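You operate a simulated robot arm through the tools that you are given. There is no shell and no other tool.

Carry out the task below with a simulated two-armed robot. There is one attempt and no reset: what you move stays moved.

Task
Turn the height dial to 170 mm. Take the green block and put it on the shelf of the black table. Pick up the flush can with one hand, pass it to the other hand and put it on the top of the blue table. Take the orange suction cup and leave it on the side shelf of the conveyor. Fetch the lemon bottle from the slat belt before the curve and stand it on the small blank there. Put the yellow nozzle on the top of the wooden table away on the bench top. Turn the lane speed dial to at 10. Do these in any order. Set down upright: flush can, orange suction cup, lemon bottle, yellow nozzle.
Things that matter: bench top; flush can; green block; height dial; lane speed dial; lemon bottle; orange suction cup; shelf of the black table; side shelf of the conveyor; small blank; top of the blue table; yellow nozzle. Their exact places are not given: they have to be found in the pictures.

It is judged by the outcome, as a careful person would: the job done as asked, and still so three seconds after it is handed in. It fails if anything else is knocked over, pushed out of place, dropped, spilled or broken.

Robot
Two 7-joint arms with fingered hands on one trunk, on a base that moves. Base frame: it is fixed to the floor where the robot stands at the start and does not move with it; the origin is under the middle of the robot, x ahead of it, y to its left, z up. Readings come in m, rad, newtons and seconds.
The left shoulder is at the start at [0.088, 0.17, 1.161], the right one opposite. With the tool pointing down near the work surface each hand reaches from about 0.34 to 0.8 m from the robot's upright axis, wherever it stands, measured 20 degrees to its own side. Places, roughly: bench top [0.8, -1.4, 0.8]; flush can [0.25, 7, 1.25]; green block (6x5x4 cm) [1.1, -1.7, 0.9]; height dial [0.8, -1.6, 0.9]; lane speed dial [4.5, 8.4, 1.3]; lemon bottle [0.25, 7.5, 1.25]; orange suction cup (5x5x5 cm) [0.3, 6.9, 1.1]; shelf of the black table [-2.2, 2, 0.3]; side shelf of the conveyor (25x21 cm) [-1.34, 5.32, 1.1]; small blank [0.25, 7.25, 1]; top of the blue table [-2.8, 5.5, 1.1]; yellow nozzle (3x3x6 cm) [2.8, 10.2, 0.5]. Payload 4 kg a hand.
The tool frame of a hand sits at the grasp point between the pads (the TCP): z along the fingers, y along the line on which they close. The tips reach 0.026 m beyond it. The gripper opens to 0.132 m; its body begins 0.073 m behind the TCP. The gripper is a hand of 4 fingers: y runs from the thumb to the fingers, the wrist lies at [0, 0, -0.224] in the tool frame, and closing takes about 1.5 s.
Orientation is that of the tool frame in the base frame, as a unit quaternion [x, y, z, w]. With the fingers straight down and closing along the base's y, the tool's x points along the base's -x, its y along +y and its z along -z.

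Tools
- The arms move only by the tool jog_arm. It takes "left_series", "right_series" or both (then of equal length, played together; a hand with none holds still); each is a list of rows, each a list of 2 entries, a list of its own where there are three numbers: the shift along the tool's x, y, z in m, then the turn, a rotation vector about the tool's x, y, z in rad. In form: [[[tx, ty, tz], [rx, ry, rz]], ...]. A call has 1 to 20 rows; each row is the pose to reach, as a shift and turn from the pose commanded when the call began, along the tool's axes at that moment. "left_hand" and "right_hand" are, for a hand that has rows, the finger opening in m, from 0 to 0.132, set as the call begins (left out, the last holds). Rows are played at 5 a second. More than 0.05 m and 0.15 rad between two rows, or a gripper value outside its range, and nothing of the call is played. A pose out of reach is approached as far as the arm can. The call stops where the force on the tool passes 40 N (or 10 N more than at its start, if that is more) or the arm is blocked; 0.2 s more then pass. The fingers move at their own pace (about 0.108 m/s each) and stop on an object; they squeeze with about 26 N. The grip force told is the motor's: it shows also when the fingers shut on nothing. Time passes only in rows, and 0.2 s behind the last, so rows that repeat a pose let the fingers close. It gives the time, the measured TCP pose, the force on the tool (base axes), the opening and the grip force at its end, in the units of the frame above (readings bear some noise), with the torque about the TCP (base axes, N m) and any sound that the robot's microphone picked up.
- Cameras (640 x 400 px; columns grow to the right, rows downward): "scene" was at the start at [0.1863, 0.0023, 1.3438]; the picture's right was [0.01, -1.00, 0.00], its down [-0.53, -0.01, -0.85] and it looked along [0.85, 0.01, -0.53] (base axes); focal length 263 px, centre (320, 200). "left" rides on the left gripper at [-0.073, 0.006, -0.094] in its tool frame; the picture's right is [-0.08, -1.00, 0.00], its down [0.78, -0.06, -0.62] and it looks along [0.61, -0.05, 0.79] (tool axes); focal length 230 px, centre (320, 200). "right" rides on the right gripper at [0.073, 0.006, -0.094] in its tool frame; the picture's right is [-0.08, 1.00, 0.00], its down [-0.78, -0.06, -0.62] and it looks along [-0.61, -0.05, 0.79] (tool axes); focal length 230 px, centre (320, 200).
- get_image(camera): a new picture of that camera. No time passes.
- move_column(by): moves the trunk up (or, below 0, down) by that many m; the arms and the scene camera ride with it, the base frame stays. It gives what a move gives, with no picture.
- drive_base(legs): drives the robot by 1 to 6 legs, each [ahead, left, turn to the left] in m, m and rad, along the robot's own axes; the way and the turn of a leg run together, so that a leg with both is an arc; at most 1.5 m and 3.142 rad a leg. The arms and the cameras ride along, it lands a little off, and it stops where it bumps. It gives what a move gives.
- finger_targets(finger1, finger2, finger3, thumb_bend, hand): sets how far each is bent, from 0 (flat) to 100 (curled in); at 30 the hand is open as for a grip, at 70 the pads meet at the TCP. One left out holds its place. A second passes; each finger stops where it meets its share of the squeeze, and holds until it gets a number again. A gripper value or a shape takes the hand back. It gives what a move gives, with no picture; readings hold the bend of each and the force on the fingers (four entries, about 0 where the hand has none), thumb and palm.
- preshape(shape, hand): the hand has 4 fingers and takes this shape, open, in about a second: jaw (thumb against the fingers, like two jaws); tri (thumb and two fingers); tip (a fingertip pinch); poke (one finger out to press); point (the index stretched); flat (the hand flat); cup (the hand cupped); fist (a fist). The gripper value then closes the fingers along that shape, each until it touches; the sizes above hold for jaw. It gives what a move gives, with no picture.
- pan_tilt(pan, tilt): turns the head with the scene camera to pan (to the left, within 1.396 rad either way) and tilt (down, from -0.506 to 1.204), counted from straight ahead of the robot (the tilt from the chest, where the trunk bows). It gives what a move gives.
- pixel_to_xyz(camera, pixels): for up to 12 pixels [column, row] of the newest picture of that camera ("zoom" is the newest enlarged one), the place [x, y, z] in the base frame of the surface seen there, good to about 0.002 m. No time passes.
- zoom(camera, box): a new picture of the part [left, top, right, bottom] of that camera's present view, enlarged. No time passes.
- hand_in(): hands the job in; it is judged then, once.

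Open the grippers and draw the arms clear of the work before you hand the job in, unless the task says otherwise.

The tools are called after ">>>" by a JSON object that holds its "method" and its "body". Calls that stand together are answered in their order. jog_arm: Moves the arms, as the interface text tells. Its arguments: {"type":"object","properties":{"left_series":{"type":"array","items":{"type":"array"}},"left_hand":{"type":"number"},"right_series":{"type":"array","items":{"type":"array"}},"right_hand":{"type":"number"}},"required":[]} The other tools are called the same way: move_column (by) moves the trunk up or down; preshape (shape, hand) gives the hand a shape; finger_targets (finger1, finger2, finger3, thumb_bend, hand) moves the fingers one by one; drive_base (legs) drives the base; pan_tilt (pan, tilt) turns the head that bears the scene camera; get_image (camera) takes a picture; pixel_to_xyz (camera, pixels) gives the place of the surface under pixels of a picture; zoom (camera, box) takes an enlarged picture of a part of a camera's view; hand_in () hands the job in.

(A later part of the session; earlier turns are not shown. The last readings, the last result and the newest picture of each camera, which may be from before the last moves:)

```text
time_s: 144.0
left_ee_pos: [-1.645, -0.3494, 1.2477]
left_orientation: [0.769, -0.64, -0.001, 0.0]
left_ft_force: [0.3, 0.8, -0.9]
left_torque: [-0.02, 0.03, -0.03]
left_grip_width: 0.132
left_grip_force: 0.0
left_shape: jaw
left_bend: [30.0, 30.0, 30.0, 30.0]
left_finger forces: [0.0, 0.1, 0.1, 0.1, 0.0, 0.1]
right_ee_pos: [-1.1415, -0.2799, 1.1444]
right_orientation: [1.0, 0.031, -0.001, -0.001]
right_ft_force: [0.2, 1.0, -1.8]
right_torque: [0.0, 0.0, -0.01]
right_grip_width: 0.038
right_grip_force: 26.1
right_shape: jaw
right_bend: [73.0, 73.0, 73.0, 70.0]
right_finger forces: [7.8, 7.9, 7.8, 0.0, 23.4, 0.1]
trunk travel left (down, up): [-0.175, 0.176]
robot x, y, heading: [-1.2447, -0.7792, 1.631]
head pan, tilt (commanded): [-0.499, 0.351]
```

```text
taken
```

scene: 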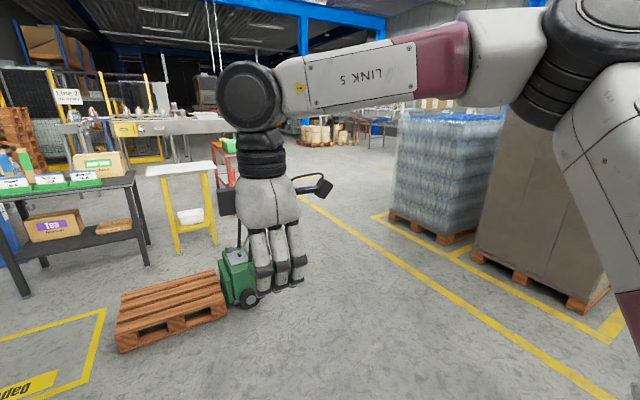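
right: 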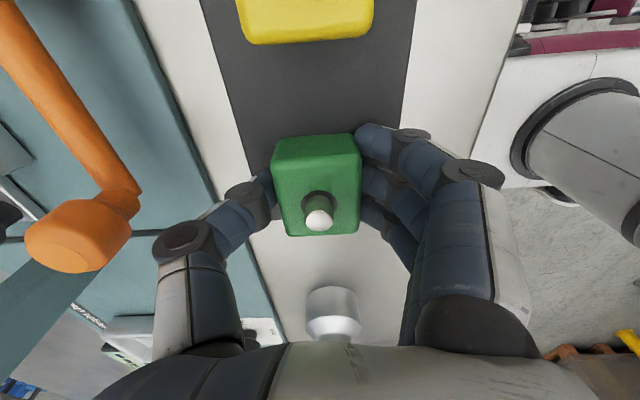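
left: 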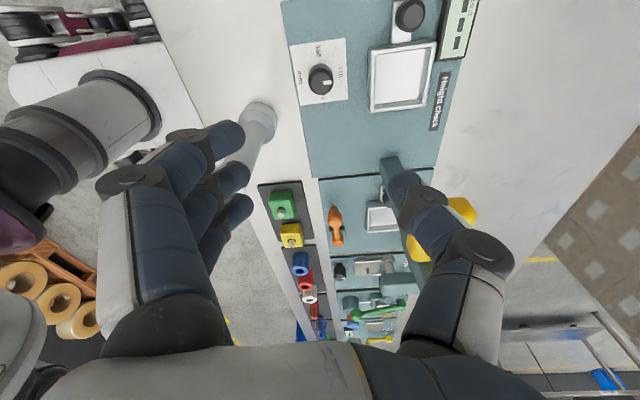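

The shelf's tray spans x -2.07..-1.82 and the Tea box -2.475..-2.205, so there is also a free gap reachable from behind the table, where the floor looks open. I measure the corridor on the east side and the red/yellow tables.

>>> {"method": "pixel_to_xyz", "body": {"camera": "scene", "pixels": [[390, 212], [475, 255], [575, 308], [218, 243], [178, 252], [150, 265], [240, 170], [380, 216], [305, 195], [310, 130], [130, 130], [340, 280]]}}

>>> {"method": "zoom", "body": {"camera": "scene", "box": [0, 60, 240, 220]}}

```text
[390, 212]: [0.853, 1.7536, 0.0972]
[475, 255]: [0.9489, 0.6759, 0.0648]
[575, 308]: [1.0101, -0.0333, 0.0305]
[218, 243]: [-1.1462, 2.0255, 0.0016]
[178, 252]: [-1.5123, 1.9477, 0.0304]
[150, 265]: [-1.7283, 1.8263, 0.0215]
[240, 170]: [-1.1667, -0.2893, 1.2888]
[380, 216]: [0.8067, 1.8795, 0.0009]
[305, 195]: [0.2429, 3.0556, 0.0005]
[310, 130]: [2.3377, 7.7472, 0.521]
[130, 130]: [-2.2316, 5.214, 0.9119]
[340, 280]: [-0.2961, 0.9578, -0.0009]
```

```text
2.50 times, centred on (120, 140) of scene
```

zoom: 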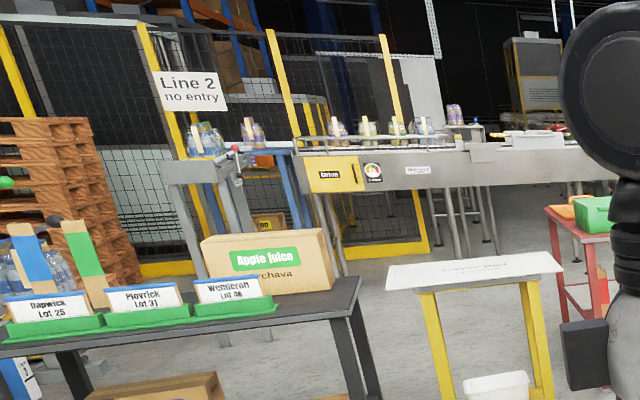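

The corridor east of the jack is wide open (floor at (-0.30,0.96), (0.24,3.06)). I drive right 1.2 m, then ahead 1.5 m, and look for the red table and the space behind the black one.

>>> {"method": "drive_base", "body": {"legs": [[0, -1.2, 0], [1.5, 0, 0]]}}

>>> {"method": "pan_tilt", "body": {"pan": 0.5, "tilt": 0.35}}

>>> {"method": "get_image", "body": {"camera": "scene"}}

>>> {"method": "pixel_to_xyz", "body": {"camera": "scene", "pixels": [[100, 250], [200, 200], [250, 200], [300, 200], [350, 200], [400, 200], [300, 250], [150, 180], [220, 160], [400, 250], [280, 180], [340, 180]]}}

```text
time_s: 161.7
left_ee_pos: [-0.5111, 1.2041, 1.2469]
left_orientation: [0.766, -0.643, -0.001, 0.0]
left_ft_force: [0.2, 0.7, 1.0]
left_torque: [-0.02, 0.03, 0.03]
left_grip_width: 0.1319
left_grip_force: 0.1
left_shape: jaw
left_bend: [30.0, 30.0, 30.0, 30.0]
left_finger forces: [0.0, 0.0, 0.1, 0.1, 0.0, 0.0]
right_ee_pos: [-0.0089, 1.2702, 1.1432]
right_orientation: [1.0, 0.028, -0.001, -0.001]
right_ft_force: [0.3, 0.2, -1.3]
right_torque: [-0.01, 0.01, -0.03]
right_grip_width: 0.038
right_grip_force: 25.8
right_shape: jaw
right_bend: [73.0, 73.0, 73.0, 70.0]
right_finger forces: [7.8, 7.8, 7.8, 0.0, 23.4, 0.1]
trunk travel left (down, up): [-0.175, 0.176]
robot x, y, heading: [-0.1181, 0.7694, 1.622]
head pan, tilt (commanded): [-0.499, 0.351]
```

```text
time_s: 163.0
left_ee_pos: [-0.5117, 1.204, 1.2468]
left_orientation: [0.765, -0.644, 0.0, 0.0]
left_ft_force: [0.1, -0.1, 0.3]
left_torque: [0.0, 0.02, 0.0]
left_grip_width: 0.1319
left_grip_force: 0.0
left_shape: jaw
left_bend: [30.0, 30.0, 30.0, 30.0]
left_finger forces: [0.0, 0.0, 0.1, 0.1, 0.0, 0.0]
right_ee_pos: [-0.0079, 1.269, 1.1444]
right_orientation: [1.0, 0.027, -0.001, -0.001]
right_ft_force: [0.1, 0.5, -0.7]
right_torque: [0.02, -0.01, 0.04]
right_grip_width: 0.038
right_grip_force: 25.9
right_shape: jaw
right_bend: [73.0, 73.0, 73.0, 70.0]
right_finger forces: [7.9, 7.8, 7.8, 0.1, 23.4, 0.0]
trunk travel left (down, up): [-0.175, 0.176]
robot x, y, heading: [-0.1155, 0.7676, 1.625]
head pan, tilt (commanded): [0.499, 0.351]
```

```text
taken
```

scene: 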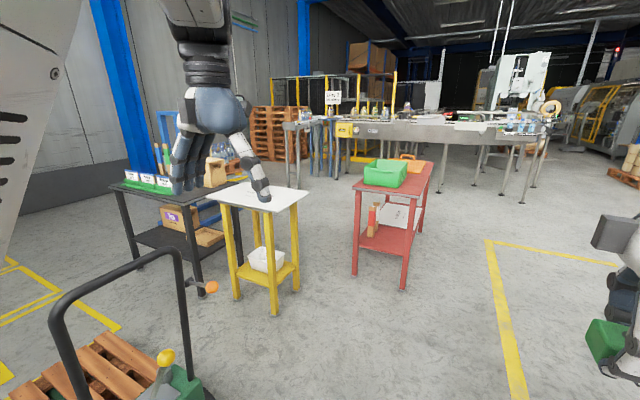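

```text
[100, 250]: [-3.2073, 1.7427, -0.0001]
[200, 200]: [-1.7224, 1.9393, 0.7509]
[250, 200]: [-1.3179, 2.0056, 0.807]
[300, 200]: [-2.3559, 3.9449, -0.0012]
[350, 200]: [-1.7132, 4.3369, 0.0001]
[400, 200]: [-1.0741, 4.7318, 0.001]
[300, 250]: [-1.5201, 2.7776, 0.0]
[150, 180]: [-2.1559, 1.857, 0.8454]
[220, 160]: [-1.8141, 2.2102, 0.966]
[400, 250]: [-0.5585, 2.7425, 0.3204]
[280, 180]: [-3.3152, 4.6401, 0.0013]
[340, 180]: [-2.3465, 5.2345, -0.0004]
```

Floor behind the tables is open (points (-1.52,2.78), (-2.36,3.94)). I measure the red table's legs to choose the passage.

>>> {"method": "pixel_to_xyz", "body": {"camera": "scene", "pixels": [[355, 273], [403, 288], [421, 233], [377, 225], [275, 313], [237, 298], [296, 290], [354, 190], [410, 195], [432, 165], [375, 165], [300, 270]]}}

```text
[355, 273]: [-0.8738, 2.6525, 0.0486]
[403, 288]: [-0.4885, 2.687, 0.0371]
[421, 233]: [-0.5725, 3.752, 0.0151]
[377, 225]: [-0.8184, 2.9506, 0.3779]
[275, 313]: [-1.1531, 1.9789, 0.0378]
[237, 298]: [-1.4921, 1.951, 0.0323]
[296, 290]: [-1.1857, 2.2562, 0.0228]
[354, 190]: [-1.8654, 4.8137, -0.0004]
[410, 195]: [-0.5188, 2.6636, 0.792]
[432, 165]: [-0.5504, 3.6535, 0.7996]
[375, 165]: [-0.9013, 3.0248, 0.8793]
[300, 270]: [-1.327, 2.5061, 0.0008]
```

The red table spans x -0.9..-0.49, y 2.63..3.75, so I go round its east side: shift right 0.3 m with heading set to +y, then ahead in steps.

>>> {"method": "drive_base", "body": {"legs": [[0, -0.3, -0.054], [1.2, 0, 0], [1.2, 0, 0]]}}

>>> {"method": "pan_tilt", "body": {"pan": 0.6, "tilt": 0.4}}

>>> {"method": "get_image", "body": {"camera": "scene"}}

>>> {"method": "pixel_to_xyz", "body": {"camera": "scene", "pixels": [[100, 250], [200, 200], [250, 200], [300, 200], [350, 200], [400, 200], [300, 250], [150, 180], [220, 160], [400, 250], [280, 130], [340, 130]]}}

```text
time_s: 177.6
left_ee_pos: [-0.2133, 3.6245, 1.2476]
left_orientation: [0.756, -0.655, 0.001, 0.0]
left_ft_force: [0.4, 1.0, -0.4]
left_torque: [-0.03, 0.02, -0.01]
left_grip_width: 0.1319
left_grip_force: 0.1
left_shape: jaw
left_bend: [30.0, 30.0, 30.0, 30.0]
left_finger forces: [0.0, 0.0, 0.1, 0.0, 0.1, 0.1]
right_ee_pos: [0.2929, 3.675, 1.144]
right_orientation: [1.0, 0.013, -0.001, 0.0]
right_ft_force: [-0.3, 0.7, -1.4]
right_torque: [-0.02, -0.02, -0.03]
right_grip_width: 0.0381
right_grip_force: 25.9
right_shape: jaw
right_bend: [73.0, 73.0, 73.0, 70.0]
right_finger forces: [7.8, 7.9, 7.8, 0.1, 23.4, 0.0]
trunk travel left (down, up): [-0.175, 0.176]
robot x, y, heading: [0.1706, 3.1767, 1.592]
head pan, tilt (commanded): [0.499, 0.351]
```

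```text
time_s: 178.2
left_ee_pos: [-0.2121, 3.6237, 1.2478]
left_orientation: [0.756, -0.655, 0.0, 0.0]
left_ft_force: [-0.4, -0.2, -0.1]
left_torque: [0.03, 0.01, 0.01]
left_grip_width: 0.1315
left_grip_force: 0.0
left_shape: jaw
left_bend: [30.0, 30.0, 30.0, 30.0]
left_finger forces: [0.0, 0.0, 0.0, 0.0, 0.0, 0.0]
right_ee_pos: [0.2932, 3.6745, 1.1441]
right_orientation: [1.0, 0.013, -0.001, -0.002]
right_ft_force: [-0.5, 1.1, -1.4]
right_torque: [0.01, -0.04, -0.03]
right_grip_width: 0.0382
right_grip_force: 26.5
right_shape: jaw
right_bend: [73.0, 73.0, 73.0, 70.0]
right_finger forces: [7.7, 7.7, 7.7, 0.1, 23.5, 0.0]
trunk travel left (down, up): [-0.175, 0.176]
robot x, y, heading: [0.1707, 3.1832, 1.593]
head pan, tilt (commanded): [0.6, 0.4]
```

```text
taken
```

scene: 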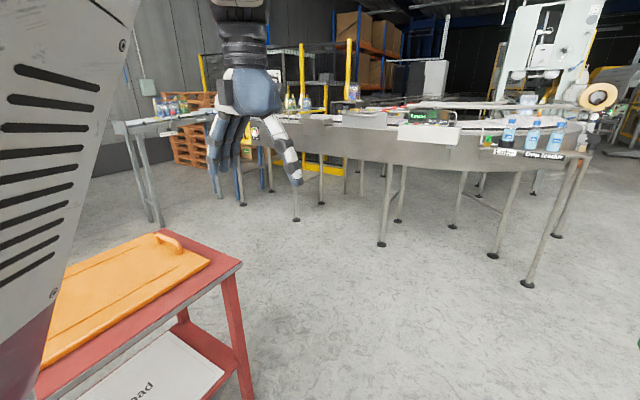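

```text
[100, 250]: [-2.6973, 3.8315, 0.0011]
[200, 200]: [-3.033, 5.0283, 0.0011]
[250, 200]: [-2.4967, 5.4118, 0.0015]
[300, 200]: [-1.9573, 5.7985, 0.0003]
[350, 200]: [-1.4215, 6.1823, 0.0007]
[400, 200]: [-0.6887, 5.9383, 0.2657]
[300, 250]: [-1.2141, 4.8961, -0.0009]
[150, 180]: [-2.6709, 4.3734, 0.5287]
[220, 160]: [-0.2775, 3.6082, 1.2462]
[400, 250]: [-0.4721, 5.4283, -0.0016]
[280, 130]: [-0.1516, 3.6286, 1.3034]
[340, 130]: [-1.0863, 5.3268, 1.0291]
```

The conveyor line starts around y≈5.3, and there is open floor at y 3.8–5. I continue ahead 1.0 m, turn left to face -x, and go along behind the red table.

>>> {"method": "drive_base", "body": {"legs": [[1.05, 0, 0], [0, 0, 1.549], [1.2, 0, 0]]}}

>>> {"method": "pan_tilt", "body": {"pan": 0.5, "tilt": 0.45}}

>>> {"method": "get_image", "body": {"camera": "scene"}}

>>> {"method": "pixel_to_xyz", "body": {"camera": "scene", "pixels": [[100, 250], [200, 200], [250, 200], [300, 200], [350, 200], [400, 200], [300, 250], [450, 180], [500, 160], [400, 250], [350, 130], [300, 150]]}}

```text
time_s: 193.2
left_ee_pos: [-1.5036, 3.8263, 1.2479]
left_orientation: [0.997, 0.078, 0.0, 0.0]
left_ft_force: [0.9, -0.9, -0.6]
left_torque: [-0.02, -0.02, -0.02]
left_grip_width: 0.132
left_grip_force: 0.1
left_shape: jaw
left_bend: [30.0, 30.0, 30.0, 30.0]
left_finger forces: [0.1, 0.0, 0.0, 0.0, 0.0, 0.1]
right_ee_pos: [-1.5621, 4.3306, 1.1429]
right_orientation: [0.693, 0.721, -0.001, 0.0]
right_ft_force: [-0.8, 0.8, -0.6]
right_torque: [-0.02, -0.03, 0.05]
right_grip_width: 0.0378
right_grip_force: 25.8
right_shape: jaw
right_bend: [73.0, 73.0, 73.0, 70.0]
right_finger forces: [7.7, 7.7, 7.7, 0.1, 23.3, 0.0]
trunk travel left (down, up): [-0.175, 0.176]
robot x, y, heading: [-1.064, 4.2168, -3.104]
head pan, tilt (commanded): [0.6, 0.4]
```

```text
time_s: 193.8
left_ee_pos: [-1.5037, 3.8254, 1.2472]
left_orientation: [0.997, 0.078, 0.0, 0.0]
left_ft_force: [0.1, -0.6, 0.5]
left_torque: [-0.05, 0.02, -0.01]
left_grip_width: 0.1318
left_grip_force: 0.1
left_shape: jaw
left_bend: [30.0, 30.0, 30.0, 30.0]
left_finger forces: [0.0, 0.0, 0.0, 0.1, 0.0, 0.0]
right_ee_pos: [-1.5616, 4.3304, 1.1446]
right_orientation: [0.693, 0.721, -0.001, 0.0]
right_ft_force: [-0.5, 0.5, -0.9]
right_torque: [0.01, -0.01, 0.02]
right_grip_width: 0.038
right_grip_force: 26.1
right_shape: jaw
right_bend: [73.0, 73.0, 73.0, 70.0]
right_finger forces: [7.7, 7.7, 7.8, 0.0, 23.1, 0.1]
trunk travel left (down, up): [-0.175, 0.176]
robot x, y, heading: [-1.0624, 4.2191, -3.102]
head pan, tilt (commanded): [0.499, 0.45]
```

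```text
taken
```

scene: 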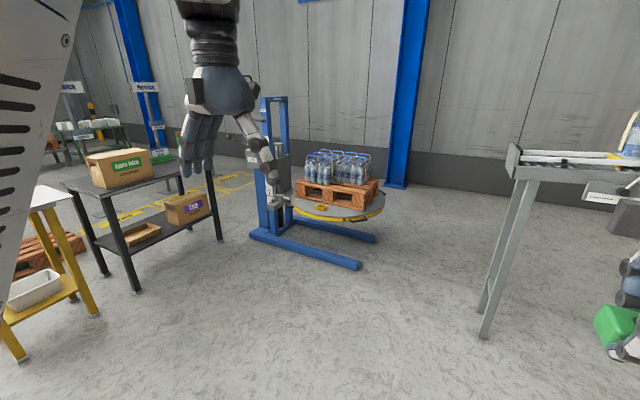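

```text
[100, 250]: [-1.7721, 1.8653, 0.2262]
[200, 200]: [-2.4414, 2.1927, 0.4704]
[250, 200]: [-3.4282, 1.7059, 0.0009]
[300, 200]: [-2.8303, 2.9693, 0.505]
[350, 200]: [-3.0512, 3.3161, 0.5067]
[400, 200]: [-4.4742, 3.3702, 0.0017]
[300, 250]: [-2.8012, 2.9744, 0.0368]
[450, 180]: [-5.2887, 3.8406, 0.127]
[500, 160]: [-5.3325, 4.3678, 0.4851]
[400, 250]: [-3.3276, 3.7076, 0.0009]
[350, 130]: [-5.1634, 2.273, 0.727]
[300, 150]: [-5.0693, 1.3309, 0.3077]
```

From this side I see the black table's back: tray at (140,235), Tea box at (188,207) and a blue lift with a turntable to its right. I enlarge the shelf and measure.

>>> {"method": "zoom", "body": {"camera": "scene", "box": [60, 140, 260, 300]}}

>>> {"method": "pixel_to_xyz", "body": {"camera": "zoom", "pixels": [[205, 355], [205, 310], [320, 285], [315, 255], [370, 270], [470, 225], [345, 195], [340, 255], [245, 470], [505, 305], [160, 335], [500, 215]]}}

>>> {"method": "pixel_to_xyz", "body": {"camera": "scene", "pixels": [[360, 265], [255, 235], [375, 238], [335, 225], [383, 200], [340, 215], [315, 210], [135, 290], [222, 240], [205, 175], [110, 195], [98, 318]]}}

```text
2.50 times, centred on (160, 220) of scene
```

zoom: 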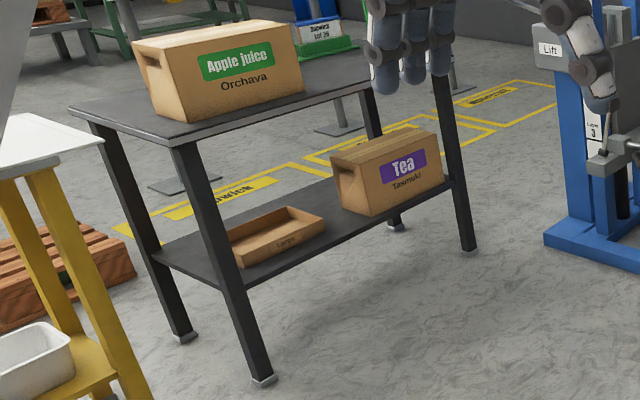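

```text
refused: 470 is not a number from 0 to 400
```

```text
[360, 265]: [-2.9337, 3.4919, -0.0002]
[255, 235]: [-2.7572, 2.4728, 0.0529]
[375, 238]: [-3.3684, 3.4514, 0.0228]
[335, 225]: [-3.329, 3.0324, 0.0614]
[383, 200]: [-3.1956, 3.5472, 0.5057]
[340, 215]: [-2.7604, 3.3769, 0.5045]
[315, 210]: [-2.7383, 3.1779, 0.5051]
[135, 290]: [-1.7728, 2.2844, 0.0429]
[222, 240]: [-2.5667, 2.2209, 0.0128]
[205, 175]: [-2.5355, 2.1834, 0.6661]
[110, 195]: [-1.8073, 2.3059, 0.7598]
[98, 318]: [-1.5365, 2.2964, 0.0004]
```

I query again the shelf points with valid zoom pixels.

>>> {"method": "pixel_to_xyz", "body": {"camera": "zoom", "pixels": [[237, 264], [327, 230], [290, 208], [345, 208], [370, 215], [443, 180], [335, 155], [335, 240], [320, 205], [385, 212], [300, 250], [430, 195]]}}

```text
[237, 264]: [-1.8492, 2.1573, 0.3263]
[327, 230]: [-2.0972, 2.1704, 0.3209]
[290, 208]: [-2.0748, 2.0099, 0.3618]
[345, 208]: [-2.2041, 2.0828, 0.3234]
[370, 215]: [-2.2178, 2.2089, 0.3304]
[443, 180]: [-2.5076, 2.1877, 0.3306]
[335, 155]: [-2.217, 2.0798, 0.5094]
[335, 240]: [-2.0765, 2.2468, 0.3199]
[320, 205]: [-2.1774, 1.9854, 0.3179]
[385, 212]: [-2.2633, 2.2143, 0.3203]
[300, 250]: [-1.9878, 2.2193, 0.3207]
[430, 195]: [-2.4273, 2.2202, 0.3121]
```

The free gap on the shelf between box (x≤-2.21) and tray (x≥-2.09) at y≈2.1–2.24 is reachable from behind. I drive to stand behind the table at about (-1.9,2.9), facing it.

>>> {"method": "drive_base", "body": {"legs": [[0.5, 0, 0], [0, 0, 1.618], [0.6, -0.45, 0], [0.55, 0, 0]]}}

>>> {"method": "pan_tilt", "body": {"pan": -0.1, "tilt": 0.8}}

>>> {"method": "get_image", "body": {"camera": "scene"}}

```text
time_s: 207.6
left_ee_pos: [-1.5514, 2.5934, 1.2469]
left_orientation: [0.641, 0.767, 0.0, 0.0]
left_ft_force: [-0.6, -0.1, -0.3]
left_torque: [0.01, 0.02, -0.01]
left_grip_width: 0.1318
left_grip_force: 0.1
left_shape: jaw
left_bend: [30.0, 30.0, 30.0, 30.0]
left_finger forces: [0.0, 0.0, 0.0, 0.0, 0.0, 0.0]
right_ee_pos: [-2.0566, 2.5252, 1.1448]
right_orientation: [-0.029, 1.0, -0.001, 0.001]
right_ft_force: [-0.5, 0.4, -0.4]
right_torque: [0.02, -0.01, -0.03]
right_grip_width: 0.0374
right_grip_force: 26.5
right_shape: jaw
right_bend: [73.0, 73.0, 73.0, 70.0]
right_finger forces: [7.6, 7.6, 7.6, 0.1, 22.8, 0.0]
trunk travel left (down, up): [-0.175, 0.176]
robot x, y, heading: [-1.9486, 3.0248, -1.516]
head pan, tilt (commanded): [0.499, 0.45]
```

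```text
time_s: 208.6
left_ee_pos: [-1.551, 2.5925, 1.2481]
left_orientation: [0.642, 0.767, 0.0, 0.0]
left_ft_force: [-0.2, 0.5, -0.5]
left_torque: [-0.01, -0.03, -0.01]
left_grip_width: 0.1319
left_grip_force: 0.0
left_shape: jaw
left_bend: [30.0, 30.0, 30.0, 30.0]
left_finger forces: [0.0, 0.0, 0.0, 0.1, 0.0, 0.0]
right_ee_pos: [-2.0552, 2.5249, 1.1443]
right_orientation: [-0.03, 1.0, -0.001, 0.002]
right_ft_force: [-0.7, 0.4, -0.8]
right_torque: [-0.02, 0.03, 0.0]
right_grip_width: 0.0375
right_grip_force: 26.1
right_shape: jaw
right_bend: [73.0, 73.0, 73.0, 70.0]
right_finger forces: [7.7, 7.7, 7.6, 0.0, 23.0, 0.0]
trunk travel left (down, up): [-0.175, 0.176]
robot x, y, heading: [-1.947, 3.0244, -1.516]
head pan, tilt (commanded): [-0.099, 0.799]
```

```text
taken
```

scene: 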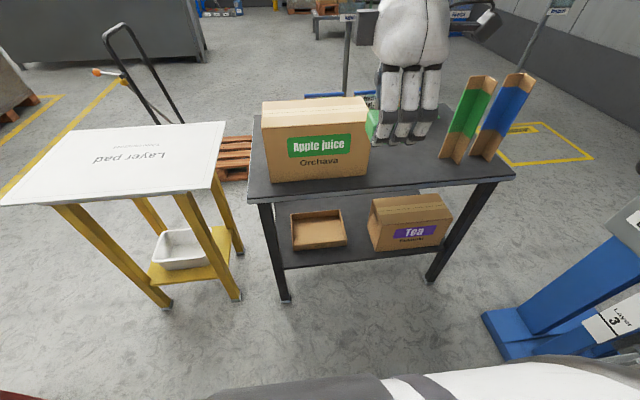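

From behind I see the tray at (318,228) and the Tea box at (412,222) on the shelf. I enlarge and measure the gap exactly.

>>> {"method": "zoom", "body": {"camera": "scene", "box": [240, 170, 480, 310]}}

>>> {"method": "pixel_to_xyz", "body": {"camera": "zoom", "pixels": [[145, 212], [282, 196], [285, 170], [320, 240], [355, 210], [362, 215], [520, 192], [350, 185], [310, 180], [140, 250], [330, 225], [305, 215]]}}

>>> {"method": "pixel_to_xyz", "body": {"camera": "zoom", "pixels": [[100, 180], [110, 230], [200, 255], [300, 243], [400, 230], [480, 220], [115, 120], [345, 100], [270, 120], [310, 150], [40, 92], [700, 20]]}}

```text
2.67 times, centred on (360, 240) of scene
```

zoom: 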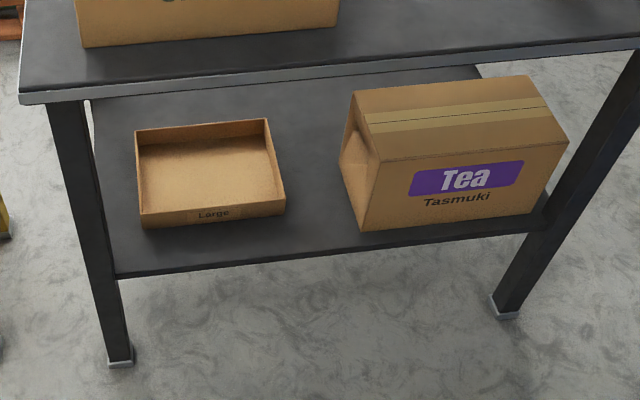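

```text
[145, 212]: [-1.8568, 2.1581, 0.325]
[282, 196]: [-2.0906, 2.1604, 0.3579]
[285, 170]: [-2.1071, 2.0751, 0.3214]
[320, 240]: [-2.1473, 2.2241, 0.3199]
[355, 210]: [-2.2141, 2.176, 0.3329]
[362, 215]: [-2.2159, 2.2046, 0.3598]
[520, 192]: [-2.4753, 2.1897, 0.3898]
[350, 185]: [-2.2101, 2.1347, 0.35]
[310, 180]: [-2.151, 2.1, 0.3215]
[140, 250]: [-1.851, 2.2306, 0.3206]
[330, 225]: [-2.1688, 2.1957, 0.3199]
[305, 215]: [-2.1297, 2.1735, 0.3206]
```

```text
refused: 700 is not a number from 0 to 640
```

Gap between tray (x≈-2.09) and box (x≈-2.21) with the shelf's near edge at y≈2.245, shelf z 0.32. I lower the trunk first, since the shelf is low.

>>> {"method": "move_column", "body": {"by": -0.17}}

>>> {"method": "get_image", "body": {"camera": "scene"}}

```text
time_s: 210.5
left_ee_pos: [-1.5364, 2.4925, 0.902]
left_orientation: [0.613, 0.756, 0.152, -0.17]
left_ft_force: [0.4, -0.5, -0.9]
left_torque: [-0.05, 0.01, 0.01]
left_grip_width: 0.1318
left_grip_force: 0.0
left_shape: jaw
left_bend: [30.0, 30.0, 30.0, 30.0]
left_finger forces: [0.0, 0.1, 0.1, 0.0, 0.0, 0.0]
right_ee_pos: [-2.056, 2.5262, 0.9756]
right_orientation: [-0.03, 1.0, -0.002, 0.0]
right_ft_force: [-0.4, -0.3, -0.5]
right_torque: [0.0, 0.02, 0.03]
right_grip_width: 0.0375
right_grip_force: 25.8
right_shape: jaw
right_bend: [73.0, 73.0, 73.0, 70.0]
right_finger forces: [7.7, 7.7, 7.7, 0.1, 23.0, 0.0]
trunk travel left (down, up): [-0.005, 0.346]
robot x, y, heading: [-1.9447, 3.0244, -1.511]
head pan, tilt (commanded): [-0.099, 0.799]
```

```text
taken
```

scene: 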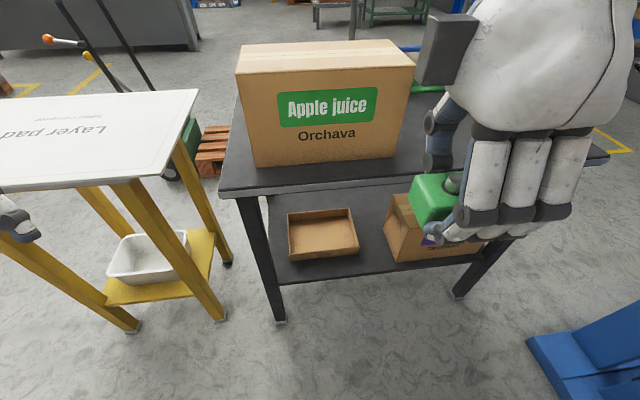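

The right hand lowered as expected, but the left arm changed pose (TCP now at (-1.536,2.493,0.902), tilted). I look with the left camera and toward the left to understand.

>>> {"method": "get_image", "body": {"camera": "left"}}

>>> {"method": "pan_tilt", "body": {"pan": 1.0, "tilt": 0.7}}

>>> {"method": "get_image", "body": {"camera": "scene"}}

```text
taken
```

left: 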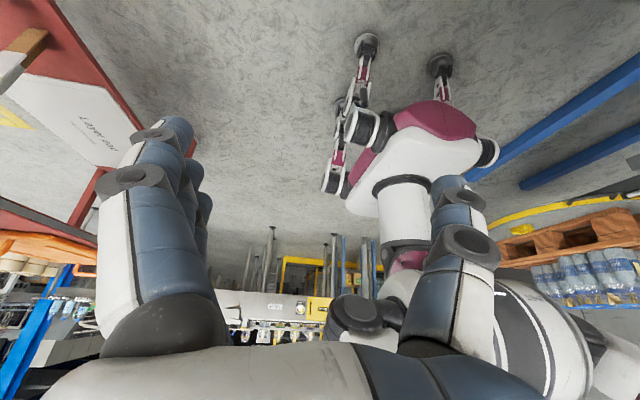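

```text
time_s: 211.8
left_ee_pos: [-1.5356, 2.493, 0.9013]
left_orientation: [0.613, 0.756, 0.153, -0.17]
left_ft_force: [0.1, -0.3, -0.8]
left_torque: [-0.02, 0.04, 0.02]
left_grip_width: 0.1321
left_grip_force: 0.1
left_shape: jaw
left_bend: [30.0, 30.0, 30.0, 30.0]
left_finger forces: [0.0, 0.0, 0.0, 0.0, 0.1, 0.1]
right_ee_pos: [-2.0549, 2.5252, 0.9741]
right_orientation: [-0.03, 1.0, -0.001, 0.001]
right_ft_force: [0.6, 0.3, -0.9]
right_torque: [0.03, 0.0, -0.07]
right_grip_width: 0.0378
right_grip_force: 26.2
right_shape: jaw
right_bend: [73.0, 73.0, 73.0, 70.0]
right_finger forces: [7.6, 7.6, 7.6, 0.0, 22.9, 0.0]
trunk travel left (down, up): [-0.005, 0.346]
robot x, y, heading: [-1.9525, 3.0258, -1.518]
head pan, tilt (commanded): [1.0, 0.7]
```

```text
taken
```

scene: 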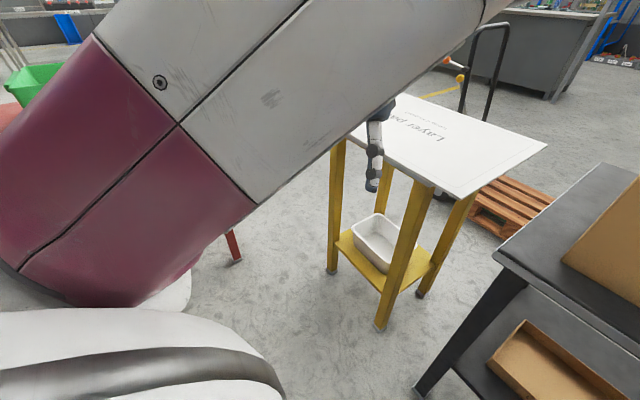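

The left arm isn't touching anything now (force about 0). I send a hold command to see whether it returns toward its commanded pose.

>>> {"method": "jog_arm", "body": {"left_series": [[[0, 0, 0], [0, 0, 0]], [[0, 0, 0], [0, 0, 0]], [[0, 0, 0], [0, 0, 0]]]}}

```text
time_s: 212.6
left_ee_pos: [-1.5359, 2.4927, 0.9001]
left_orientation: [0.615, 0.755, 0.153, -0.169]
left_ft_force: [0.3, -0.1, -0.9]
left_torque: [0.0, -0.03, -0.01]
left_grip_width: 0.132
left_grip_force: 0.1
left_shape: jaw
left_bend: [30.0, 30.0, 30.0, 30.0]
left_finger forces: [0.1, 0.0, 0.0, 0.0, 0.1, 0.0]
right_ee_pos: [-2.0561, 2.5248, 0.974]
right_orientation: [-0.03, 1.0, -0.001, 0.0]
right_ft_force: [0.4, -0.3, -1.4]
right_torque: [-0.02, 0.02, 0.0]
right_grip_width: 0.0376
right_grip_force: 25.8
right_shape: jaw
right_bend: [73.0, 73.0, 73.0, 70.0]
right_finger forces: [7.6, 7.6, 7.6, 0.0, 22.9, 0.0]
trunk travel left (down, up): [-0.005, 0.346]
robot x, y, heading: [-1.949, 3.0275, -1.515]
head pan, tilt (commanded): [1.0, 0.7]
```

The left pose is simply a new commanded pose with the hand tilted back. I bring it back to vertical and higher (about (-1.53,2.60,1.10)), out of the way.

>>> {"method": "jog_arm", "body": {"left_series": [[[0.036, 0.006, -0.027], [0.005, -0.092, 0]], [[0.072, 0.012, -0.053], [0.01, -0.184, 0]], [[0.109, 0.019, -0.08], [0.014, -0.276, 0]], [[0.145, 0.025, -0.106], [0.019, -0.368, 0]], [[0.181, 0.031, -0.133], [0.024, -0.46, 0]], [[0.181, 0.031, -0.133], [0.024, -0.46, 0]]]}}

>>> {"method": "pan_tilt", "body": {"pan": -0.1, "tilt": 0.8}}

>>> {"method": "get_image", "body": {"camera": "scene"}}

>>> {"method": "get_image", "body": {"camera": "right"}}

```text
time_s: 214.0
left_ee_pos: [-1.5009, 2.6098, 1.0925]
left_orientation: [0.623, 0.782, 0.005, -0.003]
left_ft_force: [0.0, 0.1, -0.3]
left_torque: [0.05, -0.01, 0.0]
left_grip_width: 0.1322
left_grip_force: 0.1
left_shape: jaw
left_bend: [30.0, 30.0, 30.0, 30.0]
left_finger forces: [0.0, 0.0, 0.1, 0.0, 0.0, 0.0]
left hand out of reach, approached as far as the arm can: row 1, 2, 3, 4, 5, 6
right_ee_pos: [-2.0567, 2.5242, 0.9738]
right_orientation: [-0.03, 1.0, 0.001, 0.0]
right_ft_force: [-0.1, -0.6, -1.3]
right_torque: [0.03, 0.0, 0.02]
right_grip_width: 0.0374
right_grip_force: 25.9
right_shape: jaw
right_bend: [73.0, 73.0, 73.0, 70.0]
right_finger forces: [7.8, 7.6, 7.8, 0.1, 23.1, 0.1]
trunk travel left (down, up): [-0.005, 0.346]
robot x, y, heading: [-1.9482, 3.0281, -1.513]
head pan, tilt (commanded): [1.0, 0.7]
```

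```text
time_s: 215.3
left_ee_pos: [-1.5016, 2.6128, 1.0952]
left_orientation: [0.624, 0.782, -0.002, -0.001]
left_ft_force: [-0.3, 0.1, -0.5]
left_torque: [0.02, -0.02, -0.02]
left_grip_width: 0.1316
left_grip_force: 0.0
left_shape: jaw
left_bend: [30.0, 30.0, 30.0, 30.0]
left_finger forces: [0.0, 0.1, 0.1, 0.0, 0.0, 0.0]
right_ee_pos: [-2.0555, 2.5251, 0.9742]
right_orientation: [-0.03, 1.0, -0.002, 0.002]
right_ft_force: [0.0, -0.6, -1.3]
right_torque: [0.03, 0.0, 0.0]
right_grip_width: 0.0373
right_grip_force: 26.1
right_shape: jaw
right_bend: [73.0, 73.0, 73.0, 70.0]
right_finger forces: [7.6, 7.8, 7.6, 0.1, 23.1, 0.0]
trunk travel left (down, up): [-0.005, 0.346]
robot x, y, heading: [-1.9494, 3.0269, -1.515]
head pan, tilt (commanded): [-0.099, 0.799]
```

```text
taken
```

scene: 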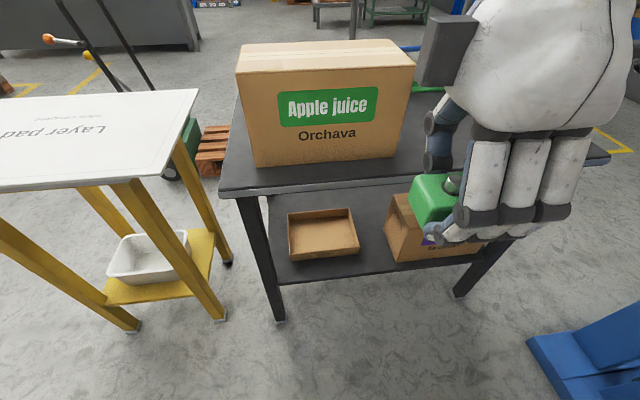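

```text
taken
```

right: 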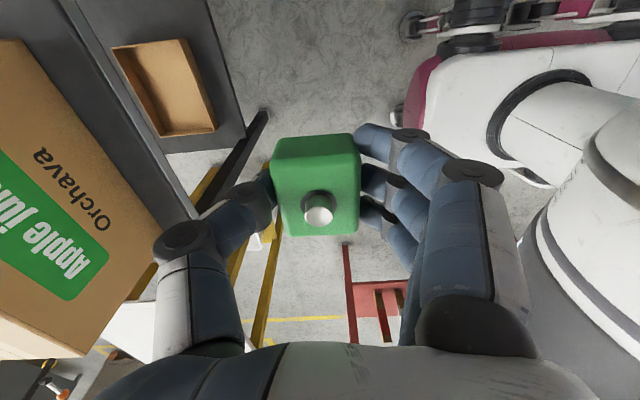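

The left hand is clear now. I lower the right hand with the block in front of the shelf's back edge (staying at y≈2.5) to z≈0.45, pitching it 20° forward.

>>> {"method": "jog_arm", "body": {"right_series": [[[0.015, -0.004, 0.045], [0.03, 0, 0]], [[0.03, -0.008, 0.09], [0.06, 0, 0]], [[0.045, -0.012, 0.135], [0.09, 0, 0]], [[0.06, -0.016, 0.18], [0.12, 0, 0]], [[0.075, -0.02, 0.225], [0.15, 0, 0]], [[0.085, -0.02, 0.27], [0.18, 0, 0]], [[0.085, -0.02, 0.315], [0.21, 0, 0]], [[0.085, -0.02, 0.36], [0.24, 0, 0]], [[0.085, -0.02, 0.4], [0.27, 0, 0]], [[0.085, -0.02, 0.44], [0.3, 0, 0]], [[0.085, -0.02, 0.48], [0.33, 0, 0]], [[0.085, -0.02, 0.52], [0.35, 0, 0]], [[0.085, -0.02, 0.52], [0.35, 0, 0]]]}}

>>> {"method": "get_image", "body": {"camera": "scene"}}

>>> {"method": "get_image", "body": {"camera": "right"}}

```text
time_s: 218.1
left_ee_pos: [-1.5009, 2.6126, 1.0956]
left_orientation: [0.624, 0.782, -0.001, 0.0]
left_ft_force: [0.1, 1.0, -0.5]
left_torque: [-0.02, -0.01, 0.02]
left_grip_width: 0.132
left_grip_force: 0.1
left_shape: jaw
left_bend: [30.0, 30.0, 30.0, 30.0]
left_finger forces: [0.0, 0.0, 0.0, 0.1, 0.0, 0.0]
right_ee_pos: [-2.1405, 2.4986, 0.4533]
right_orientation: [-0.029, 0.984, -0.175, 0.006]
right_ft_force: [-0.3, 0.0, -1.7]
right_torque: [0.0, -0.01, -0.01]
right_grip_width: 0.0369
right_grip_force: 26.1
right_shape: jaw
right_bend: [73.0, 73.0, 73.0, 70.0]
right_finger forces: [7.7, 7.7, 7.7, 0.0, 22.8, 0.0]
trunk travel left (down, up): [-0.005, 0.346]
robot x, y, heading: [-1.9492, 3.0224, -1.513]
head pan, tilt (commanded): [-0.099, 0.799]
```

```text
taken
```

scene: 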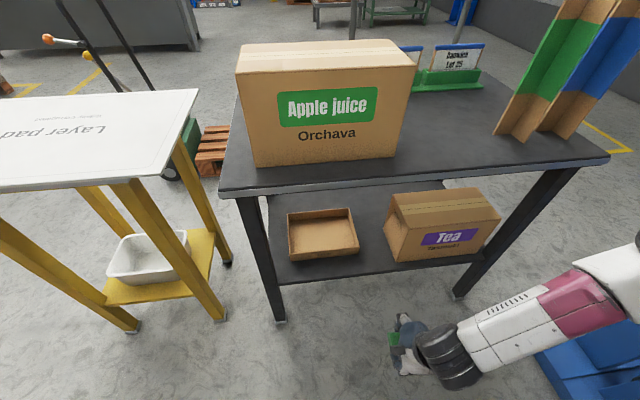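

```text
taken
```

right: 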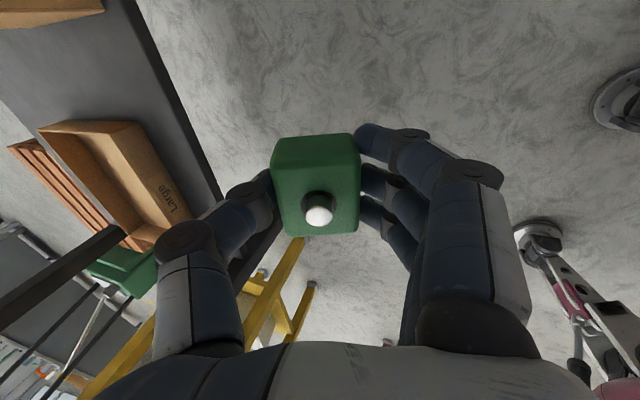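

The hand is at (-2.14,2.50,0.453) with the block. I check where the forearm is relative to the lift and the table leg before moving forward.

>>> {"method": "pixel_to_xyz", "body": {"camera": "scene", "pixels": [[450, 355], [500, 330], [560, 300], [590, 275], [630, 260], [630, 310], [480, 320], [600, 355], [600, 155], [463, 295], [400, 258], [440, 250]]}}

>>> {"method": "pan_tilt", "body": {"pan": -0.8, "tilt": 0.8}}

>>> {"method": "get_image", "body": {"camera": "scene"}}

>>> {"method": "pixel_to_xyz", "body": {"camera": "scene", "pixels": [[100, 200], [200, 200], [250, 250], [300, 200], [350, 250], [400, 200], [300, 300], [450, 250], [500, 200], [250, 100], [150, 150], [350, 150]]}}

```text
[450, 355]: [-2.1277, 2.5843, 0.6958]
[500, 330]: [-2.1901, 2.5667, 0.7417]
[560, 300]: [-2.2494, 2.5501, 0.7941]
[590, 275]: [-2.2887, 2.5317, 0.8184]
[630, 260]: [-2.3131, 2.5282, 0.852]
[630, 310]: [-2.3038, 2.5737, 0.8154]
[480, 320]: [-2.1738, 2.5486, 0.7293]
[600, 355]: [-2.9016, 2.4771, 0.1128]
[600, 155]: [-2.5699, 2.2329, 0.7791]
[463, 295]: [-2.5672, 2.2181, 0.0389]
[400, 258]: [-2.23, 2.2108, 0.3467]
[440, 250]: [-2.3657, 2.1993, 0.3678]
```

```text
time_s: 219.2
left_ee_pos: [-1.501, 2.6126, 1.0959]
left_orientation: [0.625, 0.781, 0.0, -0.001]
left_ft_force: [-0.2, 0.0, -0.2]
left_torque: [0.0, 0.02, 0.03]
left_grip_width: 0.132
left_grip_force: 0.1
left_shape: jaw
left_bend: [30.0, 30.0, 30.0, 30.0]
left_finger forces: [0.1, 0.1, 0.0, 0.0, 0.0, 0.0]
right_ee_pos: [-2.1395, 2.4991, 0.4522]
right_orientation: [-0.028, 0.984, -0.176, 0.006]
right_ft_force: [0.7, 0.6, -1.9]
right_torque: [-0.02, -0.02, 0.02]
right_grip_width: 0.0373
right_grip_force: 25.5
right_shape: jaw
right_bend: [73.0, 73.0, 73.0, 70.0]
right_finger forces: [7.7, 7.6, 7.7, 0.0, 22.8, 0.0]
trunk travel left (down, up): [-0.005, 0.346]
robot x, y, heading: [-1.9457, 3.0236, -1.516]
head pan, tilt (commanded): [-0.799, 0.799]
```

```text
taken
```

scene: 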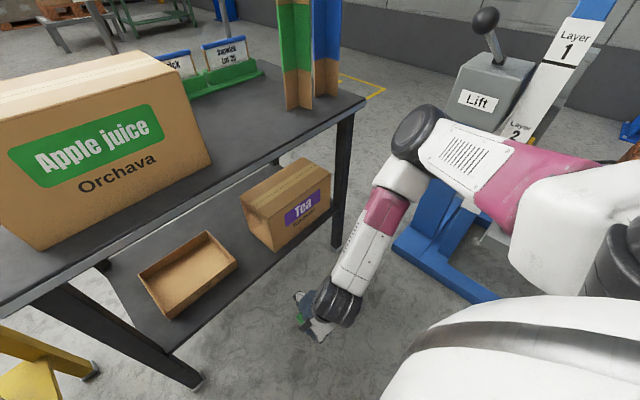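

```text
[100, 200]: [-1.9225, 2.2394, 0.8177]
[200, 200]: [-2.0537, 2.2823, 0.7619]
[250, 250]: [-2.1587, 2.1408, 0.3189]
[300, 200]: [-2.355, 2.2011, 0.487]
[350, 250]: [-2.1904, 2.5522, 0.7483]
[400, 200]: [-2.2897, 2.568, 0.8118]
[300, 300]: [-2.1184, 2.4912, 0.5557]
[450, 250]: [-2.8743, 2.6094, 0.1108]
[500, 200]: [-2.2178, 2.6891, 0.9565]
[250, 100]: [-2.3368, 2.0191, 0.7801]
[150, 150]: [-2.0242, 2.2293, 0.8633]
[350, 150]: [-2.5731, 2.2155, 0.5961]
```

The forearm rises close to the table's edge line when the elbow is bent, so I'll work with a more stretched arm: drive ahead only 0.10 m and reach forward. I drive 0.10 m.

>>> {"method": "drive_base", "body": {"legs": [[0.1, 0, 0]]}}

>>> {"method": "pan_tilt", "body": {"pan": -0.3, "tilt": 0.9}}

>>> {"method": "get_image", "body": {"camera": "scene"}}

>>> {"method": "pixel_to_xyz", "body": {"camera": "scene", "pixels": [[200, 200], [250, 230], [230, 230], [300, 220], [320, 250], [350, 200], [280, 260], [300, 180], [260, 200], [400, 180]]}}

```text
time_s: 220.4
left_ee_pos: [-1.4954, 2.513, 1.0947]
left_orientation: [0.624, 0.782, -0.001, 0.0]
left_ft_force: [0.7, 0.0, -0.1]
left_torque: [0.03, 0.02, -0.04]
left_grip_width: 0.1321
left_grip_force: 0.1
left_shape: jaw
left_bend: [30.0, 30.0, 30.0, 30.0]
left_finger forces: [0.0, 0.0, 0.0, 0.0, 0.1, 0.1]
right_ee_pos: [-2.1347, 2.3975, 0.4526]
right_orientation: [-0.03, 0.984, -0.174, 0.006]
right_ft_force: [0.2, -0.3, -1.5]
right_torque: [0.0, -0.03, 0.01]
right_grip_width: 0.0371
right_grip_force: 26.6
right_shape: jaw
right_bend: [73.0, 73.0, 73.0, 70.0]
right_finger forces: [7.6, 7.6, 7.6, 0.0, 22.7, 0.0]
trunk travel left (down, up): [-0.005, 0.346]
robot x, y, heading: [-1.946, 2.926, -1.517]
head pan, tilt (commanded): [-0.799, 0.799]
```

```text
time_s: 221.3
left_ee_pos: [-1.4928, 2.515, 1.0945]
left_orientation: [0.621, 0.784, -0.003, -0.002]
left_ft_force: [-0.4, -0.1, 0.0]
left_torque: [0.03, -0.03, 0.03]
left_grip_width: 0.1323
left_grip_force: 0.0
left_shape: jaw
left_bend: [30.0, 30.0, 30.0, 30.0]
left_finger forces: [0.0, 0.0, 0.0, 0.0, 0.0, 0.1]
right_ee_pos: [-2.1333, 2.3985, 0.453]
right_orientation: [-0.029, 0.984, -0.175, 0.005]
right_ft_force: [-0.6, 0.2, -1.0]
right_torque: [0.0, 0.03, 0.01]
right_grip_width: 0.0372
right_grip_force: 26.0
right_shape: jaw
right_bend: [73.0, 73.0, 73.0, 70.0]
right_finger forces: [7.7, 7.7, 7.7, 0.1, 22.7, 0.0]
trunk travel left (down, up): [-0.005, 0.346]
robot x, y, heading: [-1.9363, 2.9322, -1.516]
head pan, tilt (commanded): [-0.3, 0.901]
```

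```text
taken
```

scene: 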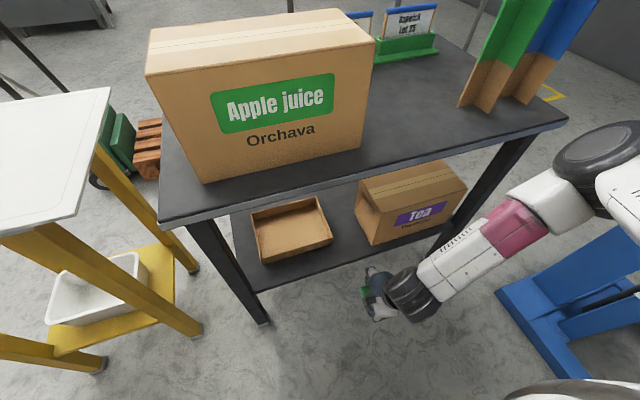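

```text
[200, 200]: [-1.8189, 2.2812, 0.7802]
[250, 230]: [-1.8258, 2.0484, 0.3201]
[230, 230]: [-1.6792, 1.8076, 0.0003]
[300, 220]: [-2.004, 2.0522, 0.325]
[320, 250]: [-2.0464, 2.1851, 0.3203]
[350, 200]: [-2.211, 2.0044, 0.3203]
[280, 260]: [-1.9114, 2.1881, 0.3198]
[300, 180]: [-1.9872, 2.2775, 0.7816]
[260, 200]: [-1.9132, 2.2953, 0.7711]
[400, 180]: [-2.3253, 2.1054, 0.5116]
```

Table top's back edge is at y≈2.28; to place with only slight tilt I need a bit more reach, so I drive another 0.05 m ahead.

>>> {"method": "drive_base", "body": {"legs": [[0.05, 0, 0]]}}

>>> {"method": "jog_arm", "body": {"right_series": [[[0.003, -0.03, 0.02], [-0.02, 0, 0]], [[0.006, -0.06, 0.03], [-0.04, 0, 0]], [[0.006, -0.06, 0.03], [-0.04, 0, 0]]]}}

>>> {"method": "get_image", "body": {"camera": "scene"}}

```text
time_s: 222.2
left_ee_pos: [-1.4908, 2.4652, 1.0948]
left_orientation: [0.621, 0.784, -0.002, -0.004]
left_ft_force: [-0.1, 0.7, 0.3]
left_torque: [0.03, 0.01, -0.01]
left_grip_width: 0.1322
left_grip_force: 0.1
left_shape: jaw
left_bend: [30.0, 30.0, 30.0, 30.0]
left_finger forces: [0.1, 0.0, 0.0, 0.1, 0.0, 0.0]
right_ee_pos: [-2.131, 2.3503, 0.453]
right_orientation: [-0.029, 0.984, -0.174, 0.007]
right_ft_force: [-0.5, 1.1, -1.5]
right_torque: [0.02, 0.03, -0.04]
right_grip_width: 0.0373
right_grip_force: 25.5
right_shape: jaw
right_bend: [73.0, 73.0, 73.0, 70.0]
right_finger forces: [7.7, 7.7, 7.7, 0.0, 22.7, 0.0]
trunk travel left (down, up): [-0.005, 0.346]
robot x, y, heading: [-1.9355, 2.8792, -1.516]
head pan, tilt (commanded): [-0.3, 0.901]
```

```text
time_s: 223.0
left_ee_pos: [-1.49, 2.4658, 1.0937]
left_orientation: [0.62, 0.785, -0.003, -0.002]
left_ft_force: [-0.9, -0.1, -0.5]
left_torque: [-0.02, -0.03, 0.0]
left_grip_width: 0.132
left_grip_force: 0.0
left_shape: jaw
left_bend: [30.0, 30.0, 30.0, 30.0]
left_finger forces: [0.1, 0.0, 0.0, 0.0, 0.1, 0.0]
right_ee_pos: [-2.1322, 2.2838, 0.4455]
right_orientation: [-0.03, 0.987, -0.155, 0.005]
right_ft_force: [0.3, 0.4, -1.0]
right_torque: [0.01, 0.02, -0.02]
right_grip_width: 0.037
right_grip_force: 26.1
right_shape: jaw
right_bend: [73.0, 73.0, 73.0, 70.0]
right_finger forces: [7.7, 7.7, 7.6, 0.1, 22.7, 0.0]
trunk travel left (down, up): [-0.005, 0.346]
robot x, y, heading: [-1.942, 2.8767, -1.516]
head pan, tilt (commanded): [-0.3, 0.901]
```

```text
taken
```

scene: 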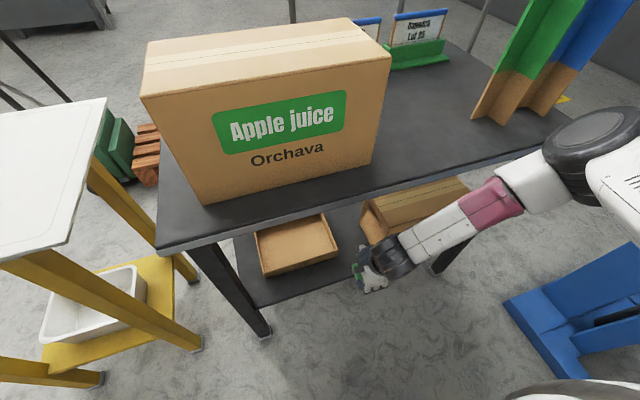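

The hand is entering near the gap at (-2.132,2.284,0.446). I check forearm and elbow distances to the table's edge.

>>> {"method": "pixel_to_xyz", "body": {"camera": "scene", "pixels": [[420, 240], [450, 220], [490, 200], [520, 180], [545, 185], [560, 160], [590, 140], [610, 190], [540, 142], [480, 165], [430, 180], [396, 255]]}}

>>> {"method": "get_image", "body": {"camera": "right"}}

```text
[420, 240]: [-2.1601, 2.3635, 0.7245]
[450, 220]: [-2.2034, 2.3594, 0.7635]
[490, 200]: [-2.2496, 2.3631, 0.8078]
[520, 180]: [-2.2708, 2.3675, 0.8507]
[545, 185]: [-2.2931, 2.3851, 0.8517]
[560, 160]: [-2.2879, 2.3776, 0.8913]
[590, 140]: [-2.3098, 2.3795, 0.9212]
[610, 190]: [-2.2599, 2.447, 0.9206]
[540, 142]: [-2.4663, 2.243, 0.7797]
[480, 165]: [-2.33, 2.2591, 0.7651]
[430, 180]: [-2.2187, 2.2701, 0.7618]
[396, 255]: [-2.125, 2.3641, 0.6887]
```

```text
taken
```

right: 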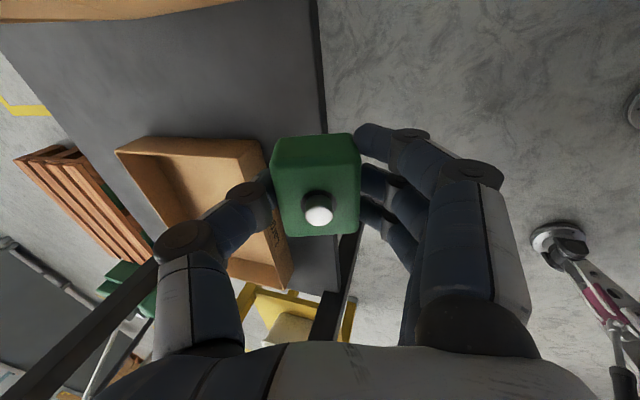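

The forearm passes only about 1.5 cm behind the table's edge, so I back the base off 0.10 m and will reach in with a straighter arm instead.

>>> {"method": "drive_base", "body": {"legs": [[-0.1, 0, 0]]}}

>>> {"method": "jog_arm", "body": {"right_series": [[[0.004, -0.03, 0.01], [0, 0, 0]], [[0.008, -0.06, 0.02], [0, 0, 0]], [[0.012, -0.09, 0.03], [0, 0, 0]], [[0.012, -0.09, 0.03], [0, 0, 0]]]}}

>>> {"method": "get_image", "body": {"camera": "scene"}}

```text
time_s: 224.2
left_ee_pos: [-1.4956, 2.5666, 1.0954]
left_orientation: [0.619, 0.785, -0.004, -0.002]
left_ft_force: [-0.6, 0.4, 0.4]
left_torque: [0.0, 0.01, 0.0]
left_grip_width: 0.1322
left_grip_force: 0.0
left_shape: jaw
left_bend: [30.0, 30.0, 30.0, 30.0]
left_finger forces: [0.0, 0.0, 0.0, 0.1, 0.0, 0.1]
right_ee_pos: [-2.1376, 2.3829, 0.4465]
right_orientation: [-0.03, 0.987, -0.155, 0.005]
right_ft_force: [0.0, 0.0, -2.3]
right_torque: [-0.01, 0.01, 0.01]
right_grip_width: 0.0374
right_grip_force: 26.4
right_shape: jaw
right_bend: [73.0, 73.0, 73.0, 70.0]
right_finger forces: [7.6, 7.7, 7.8, 0.0, 22.8, 0.0]
trunk travel left (down, up): [-0.005, 0.346]
robot x, y, heading: [-1.9483, 2.9789, -1.513]
head pan, tilt (commanded): [-0.3, 0.901]
```

```text
time_s: 225.2
left_ee_pos: [-1.4958, 2.5659, 1.0938]
left_orientation: [0.62, 0.784, -0.003, -0.003]
left_ft_force: [-0.2, 0.0, -0.2]
left_torque: [0.03, 0.01, 0.0]
left_grip_width: 0.1319
left_grip_force: 0.0
left_shape: jaw
left_bend: [30.0, 30.0, 30.0, 30.0]
left_finger forces: [0.0, 0.0, 0.0, 0.1, 0.1, 0.0]
right_ee_pos: [-2.1438, 2.2871, 0.4448]
right_orientation: [-0.029, 0.988, -0.154, 0.005]
right_ft_force: [-1.0, 0.1, -0.6]
right_torque: [0.0, 0.02, -0.02]
right_grip_width: 0.0372
right_grip_force: 25.9
right_shape: jaw
right_bend: [73.0, 73.0, 73.0, 70.0]
right_finger forces: [7.6, 7.7, 7.8, 0.0, 22.7, 0.0]
trunk travel left (down, up): [-0.005, 0.346]
robot x, y, heading: [-1.9446, 2.9781, -1.513]
head pan, tilt (commanded): [-0.3, 0.901]
```

```text
taken
```

scene: 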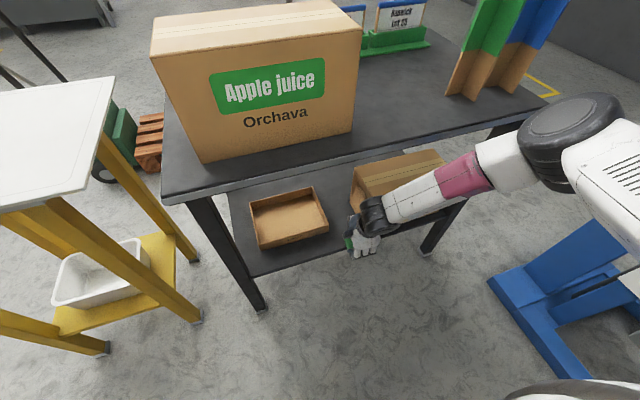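

The forearm now lies lower along the image. I measure its clearance to the table's edge again.

>>> {"method": "pixel_to_xyz", "body": {"camera": "scene", "pixels": [[375, 215], [405, 200], [430, 190], [460, 178], [500, 165], [530, 150], [560, 140], [560, 185], [400, 165], [470, 150], [385, 170], [530, 130]]}}

```text
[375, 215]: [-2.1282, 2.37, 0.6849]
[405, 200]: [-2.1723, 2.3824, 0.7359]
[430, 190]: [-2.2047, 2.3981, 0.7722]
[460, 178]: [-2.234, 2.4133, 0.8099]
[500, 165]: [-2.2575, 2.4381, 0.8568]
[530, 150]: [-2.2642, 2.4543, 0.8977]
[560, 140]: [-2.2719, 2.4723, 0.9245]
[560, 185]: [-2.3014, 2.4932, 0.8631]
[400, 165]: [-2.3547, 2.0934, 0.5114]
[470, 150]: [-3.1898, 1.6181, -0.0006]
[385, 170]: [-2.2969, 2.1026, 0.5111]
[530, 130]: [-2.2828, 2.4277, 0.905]
```

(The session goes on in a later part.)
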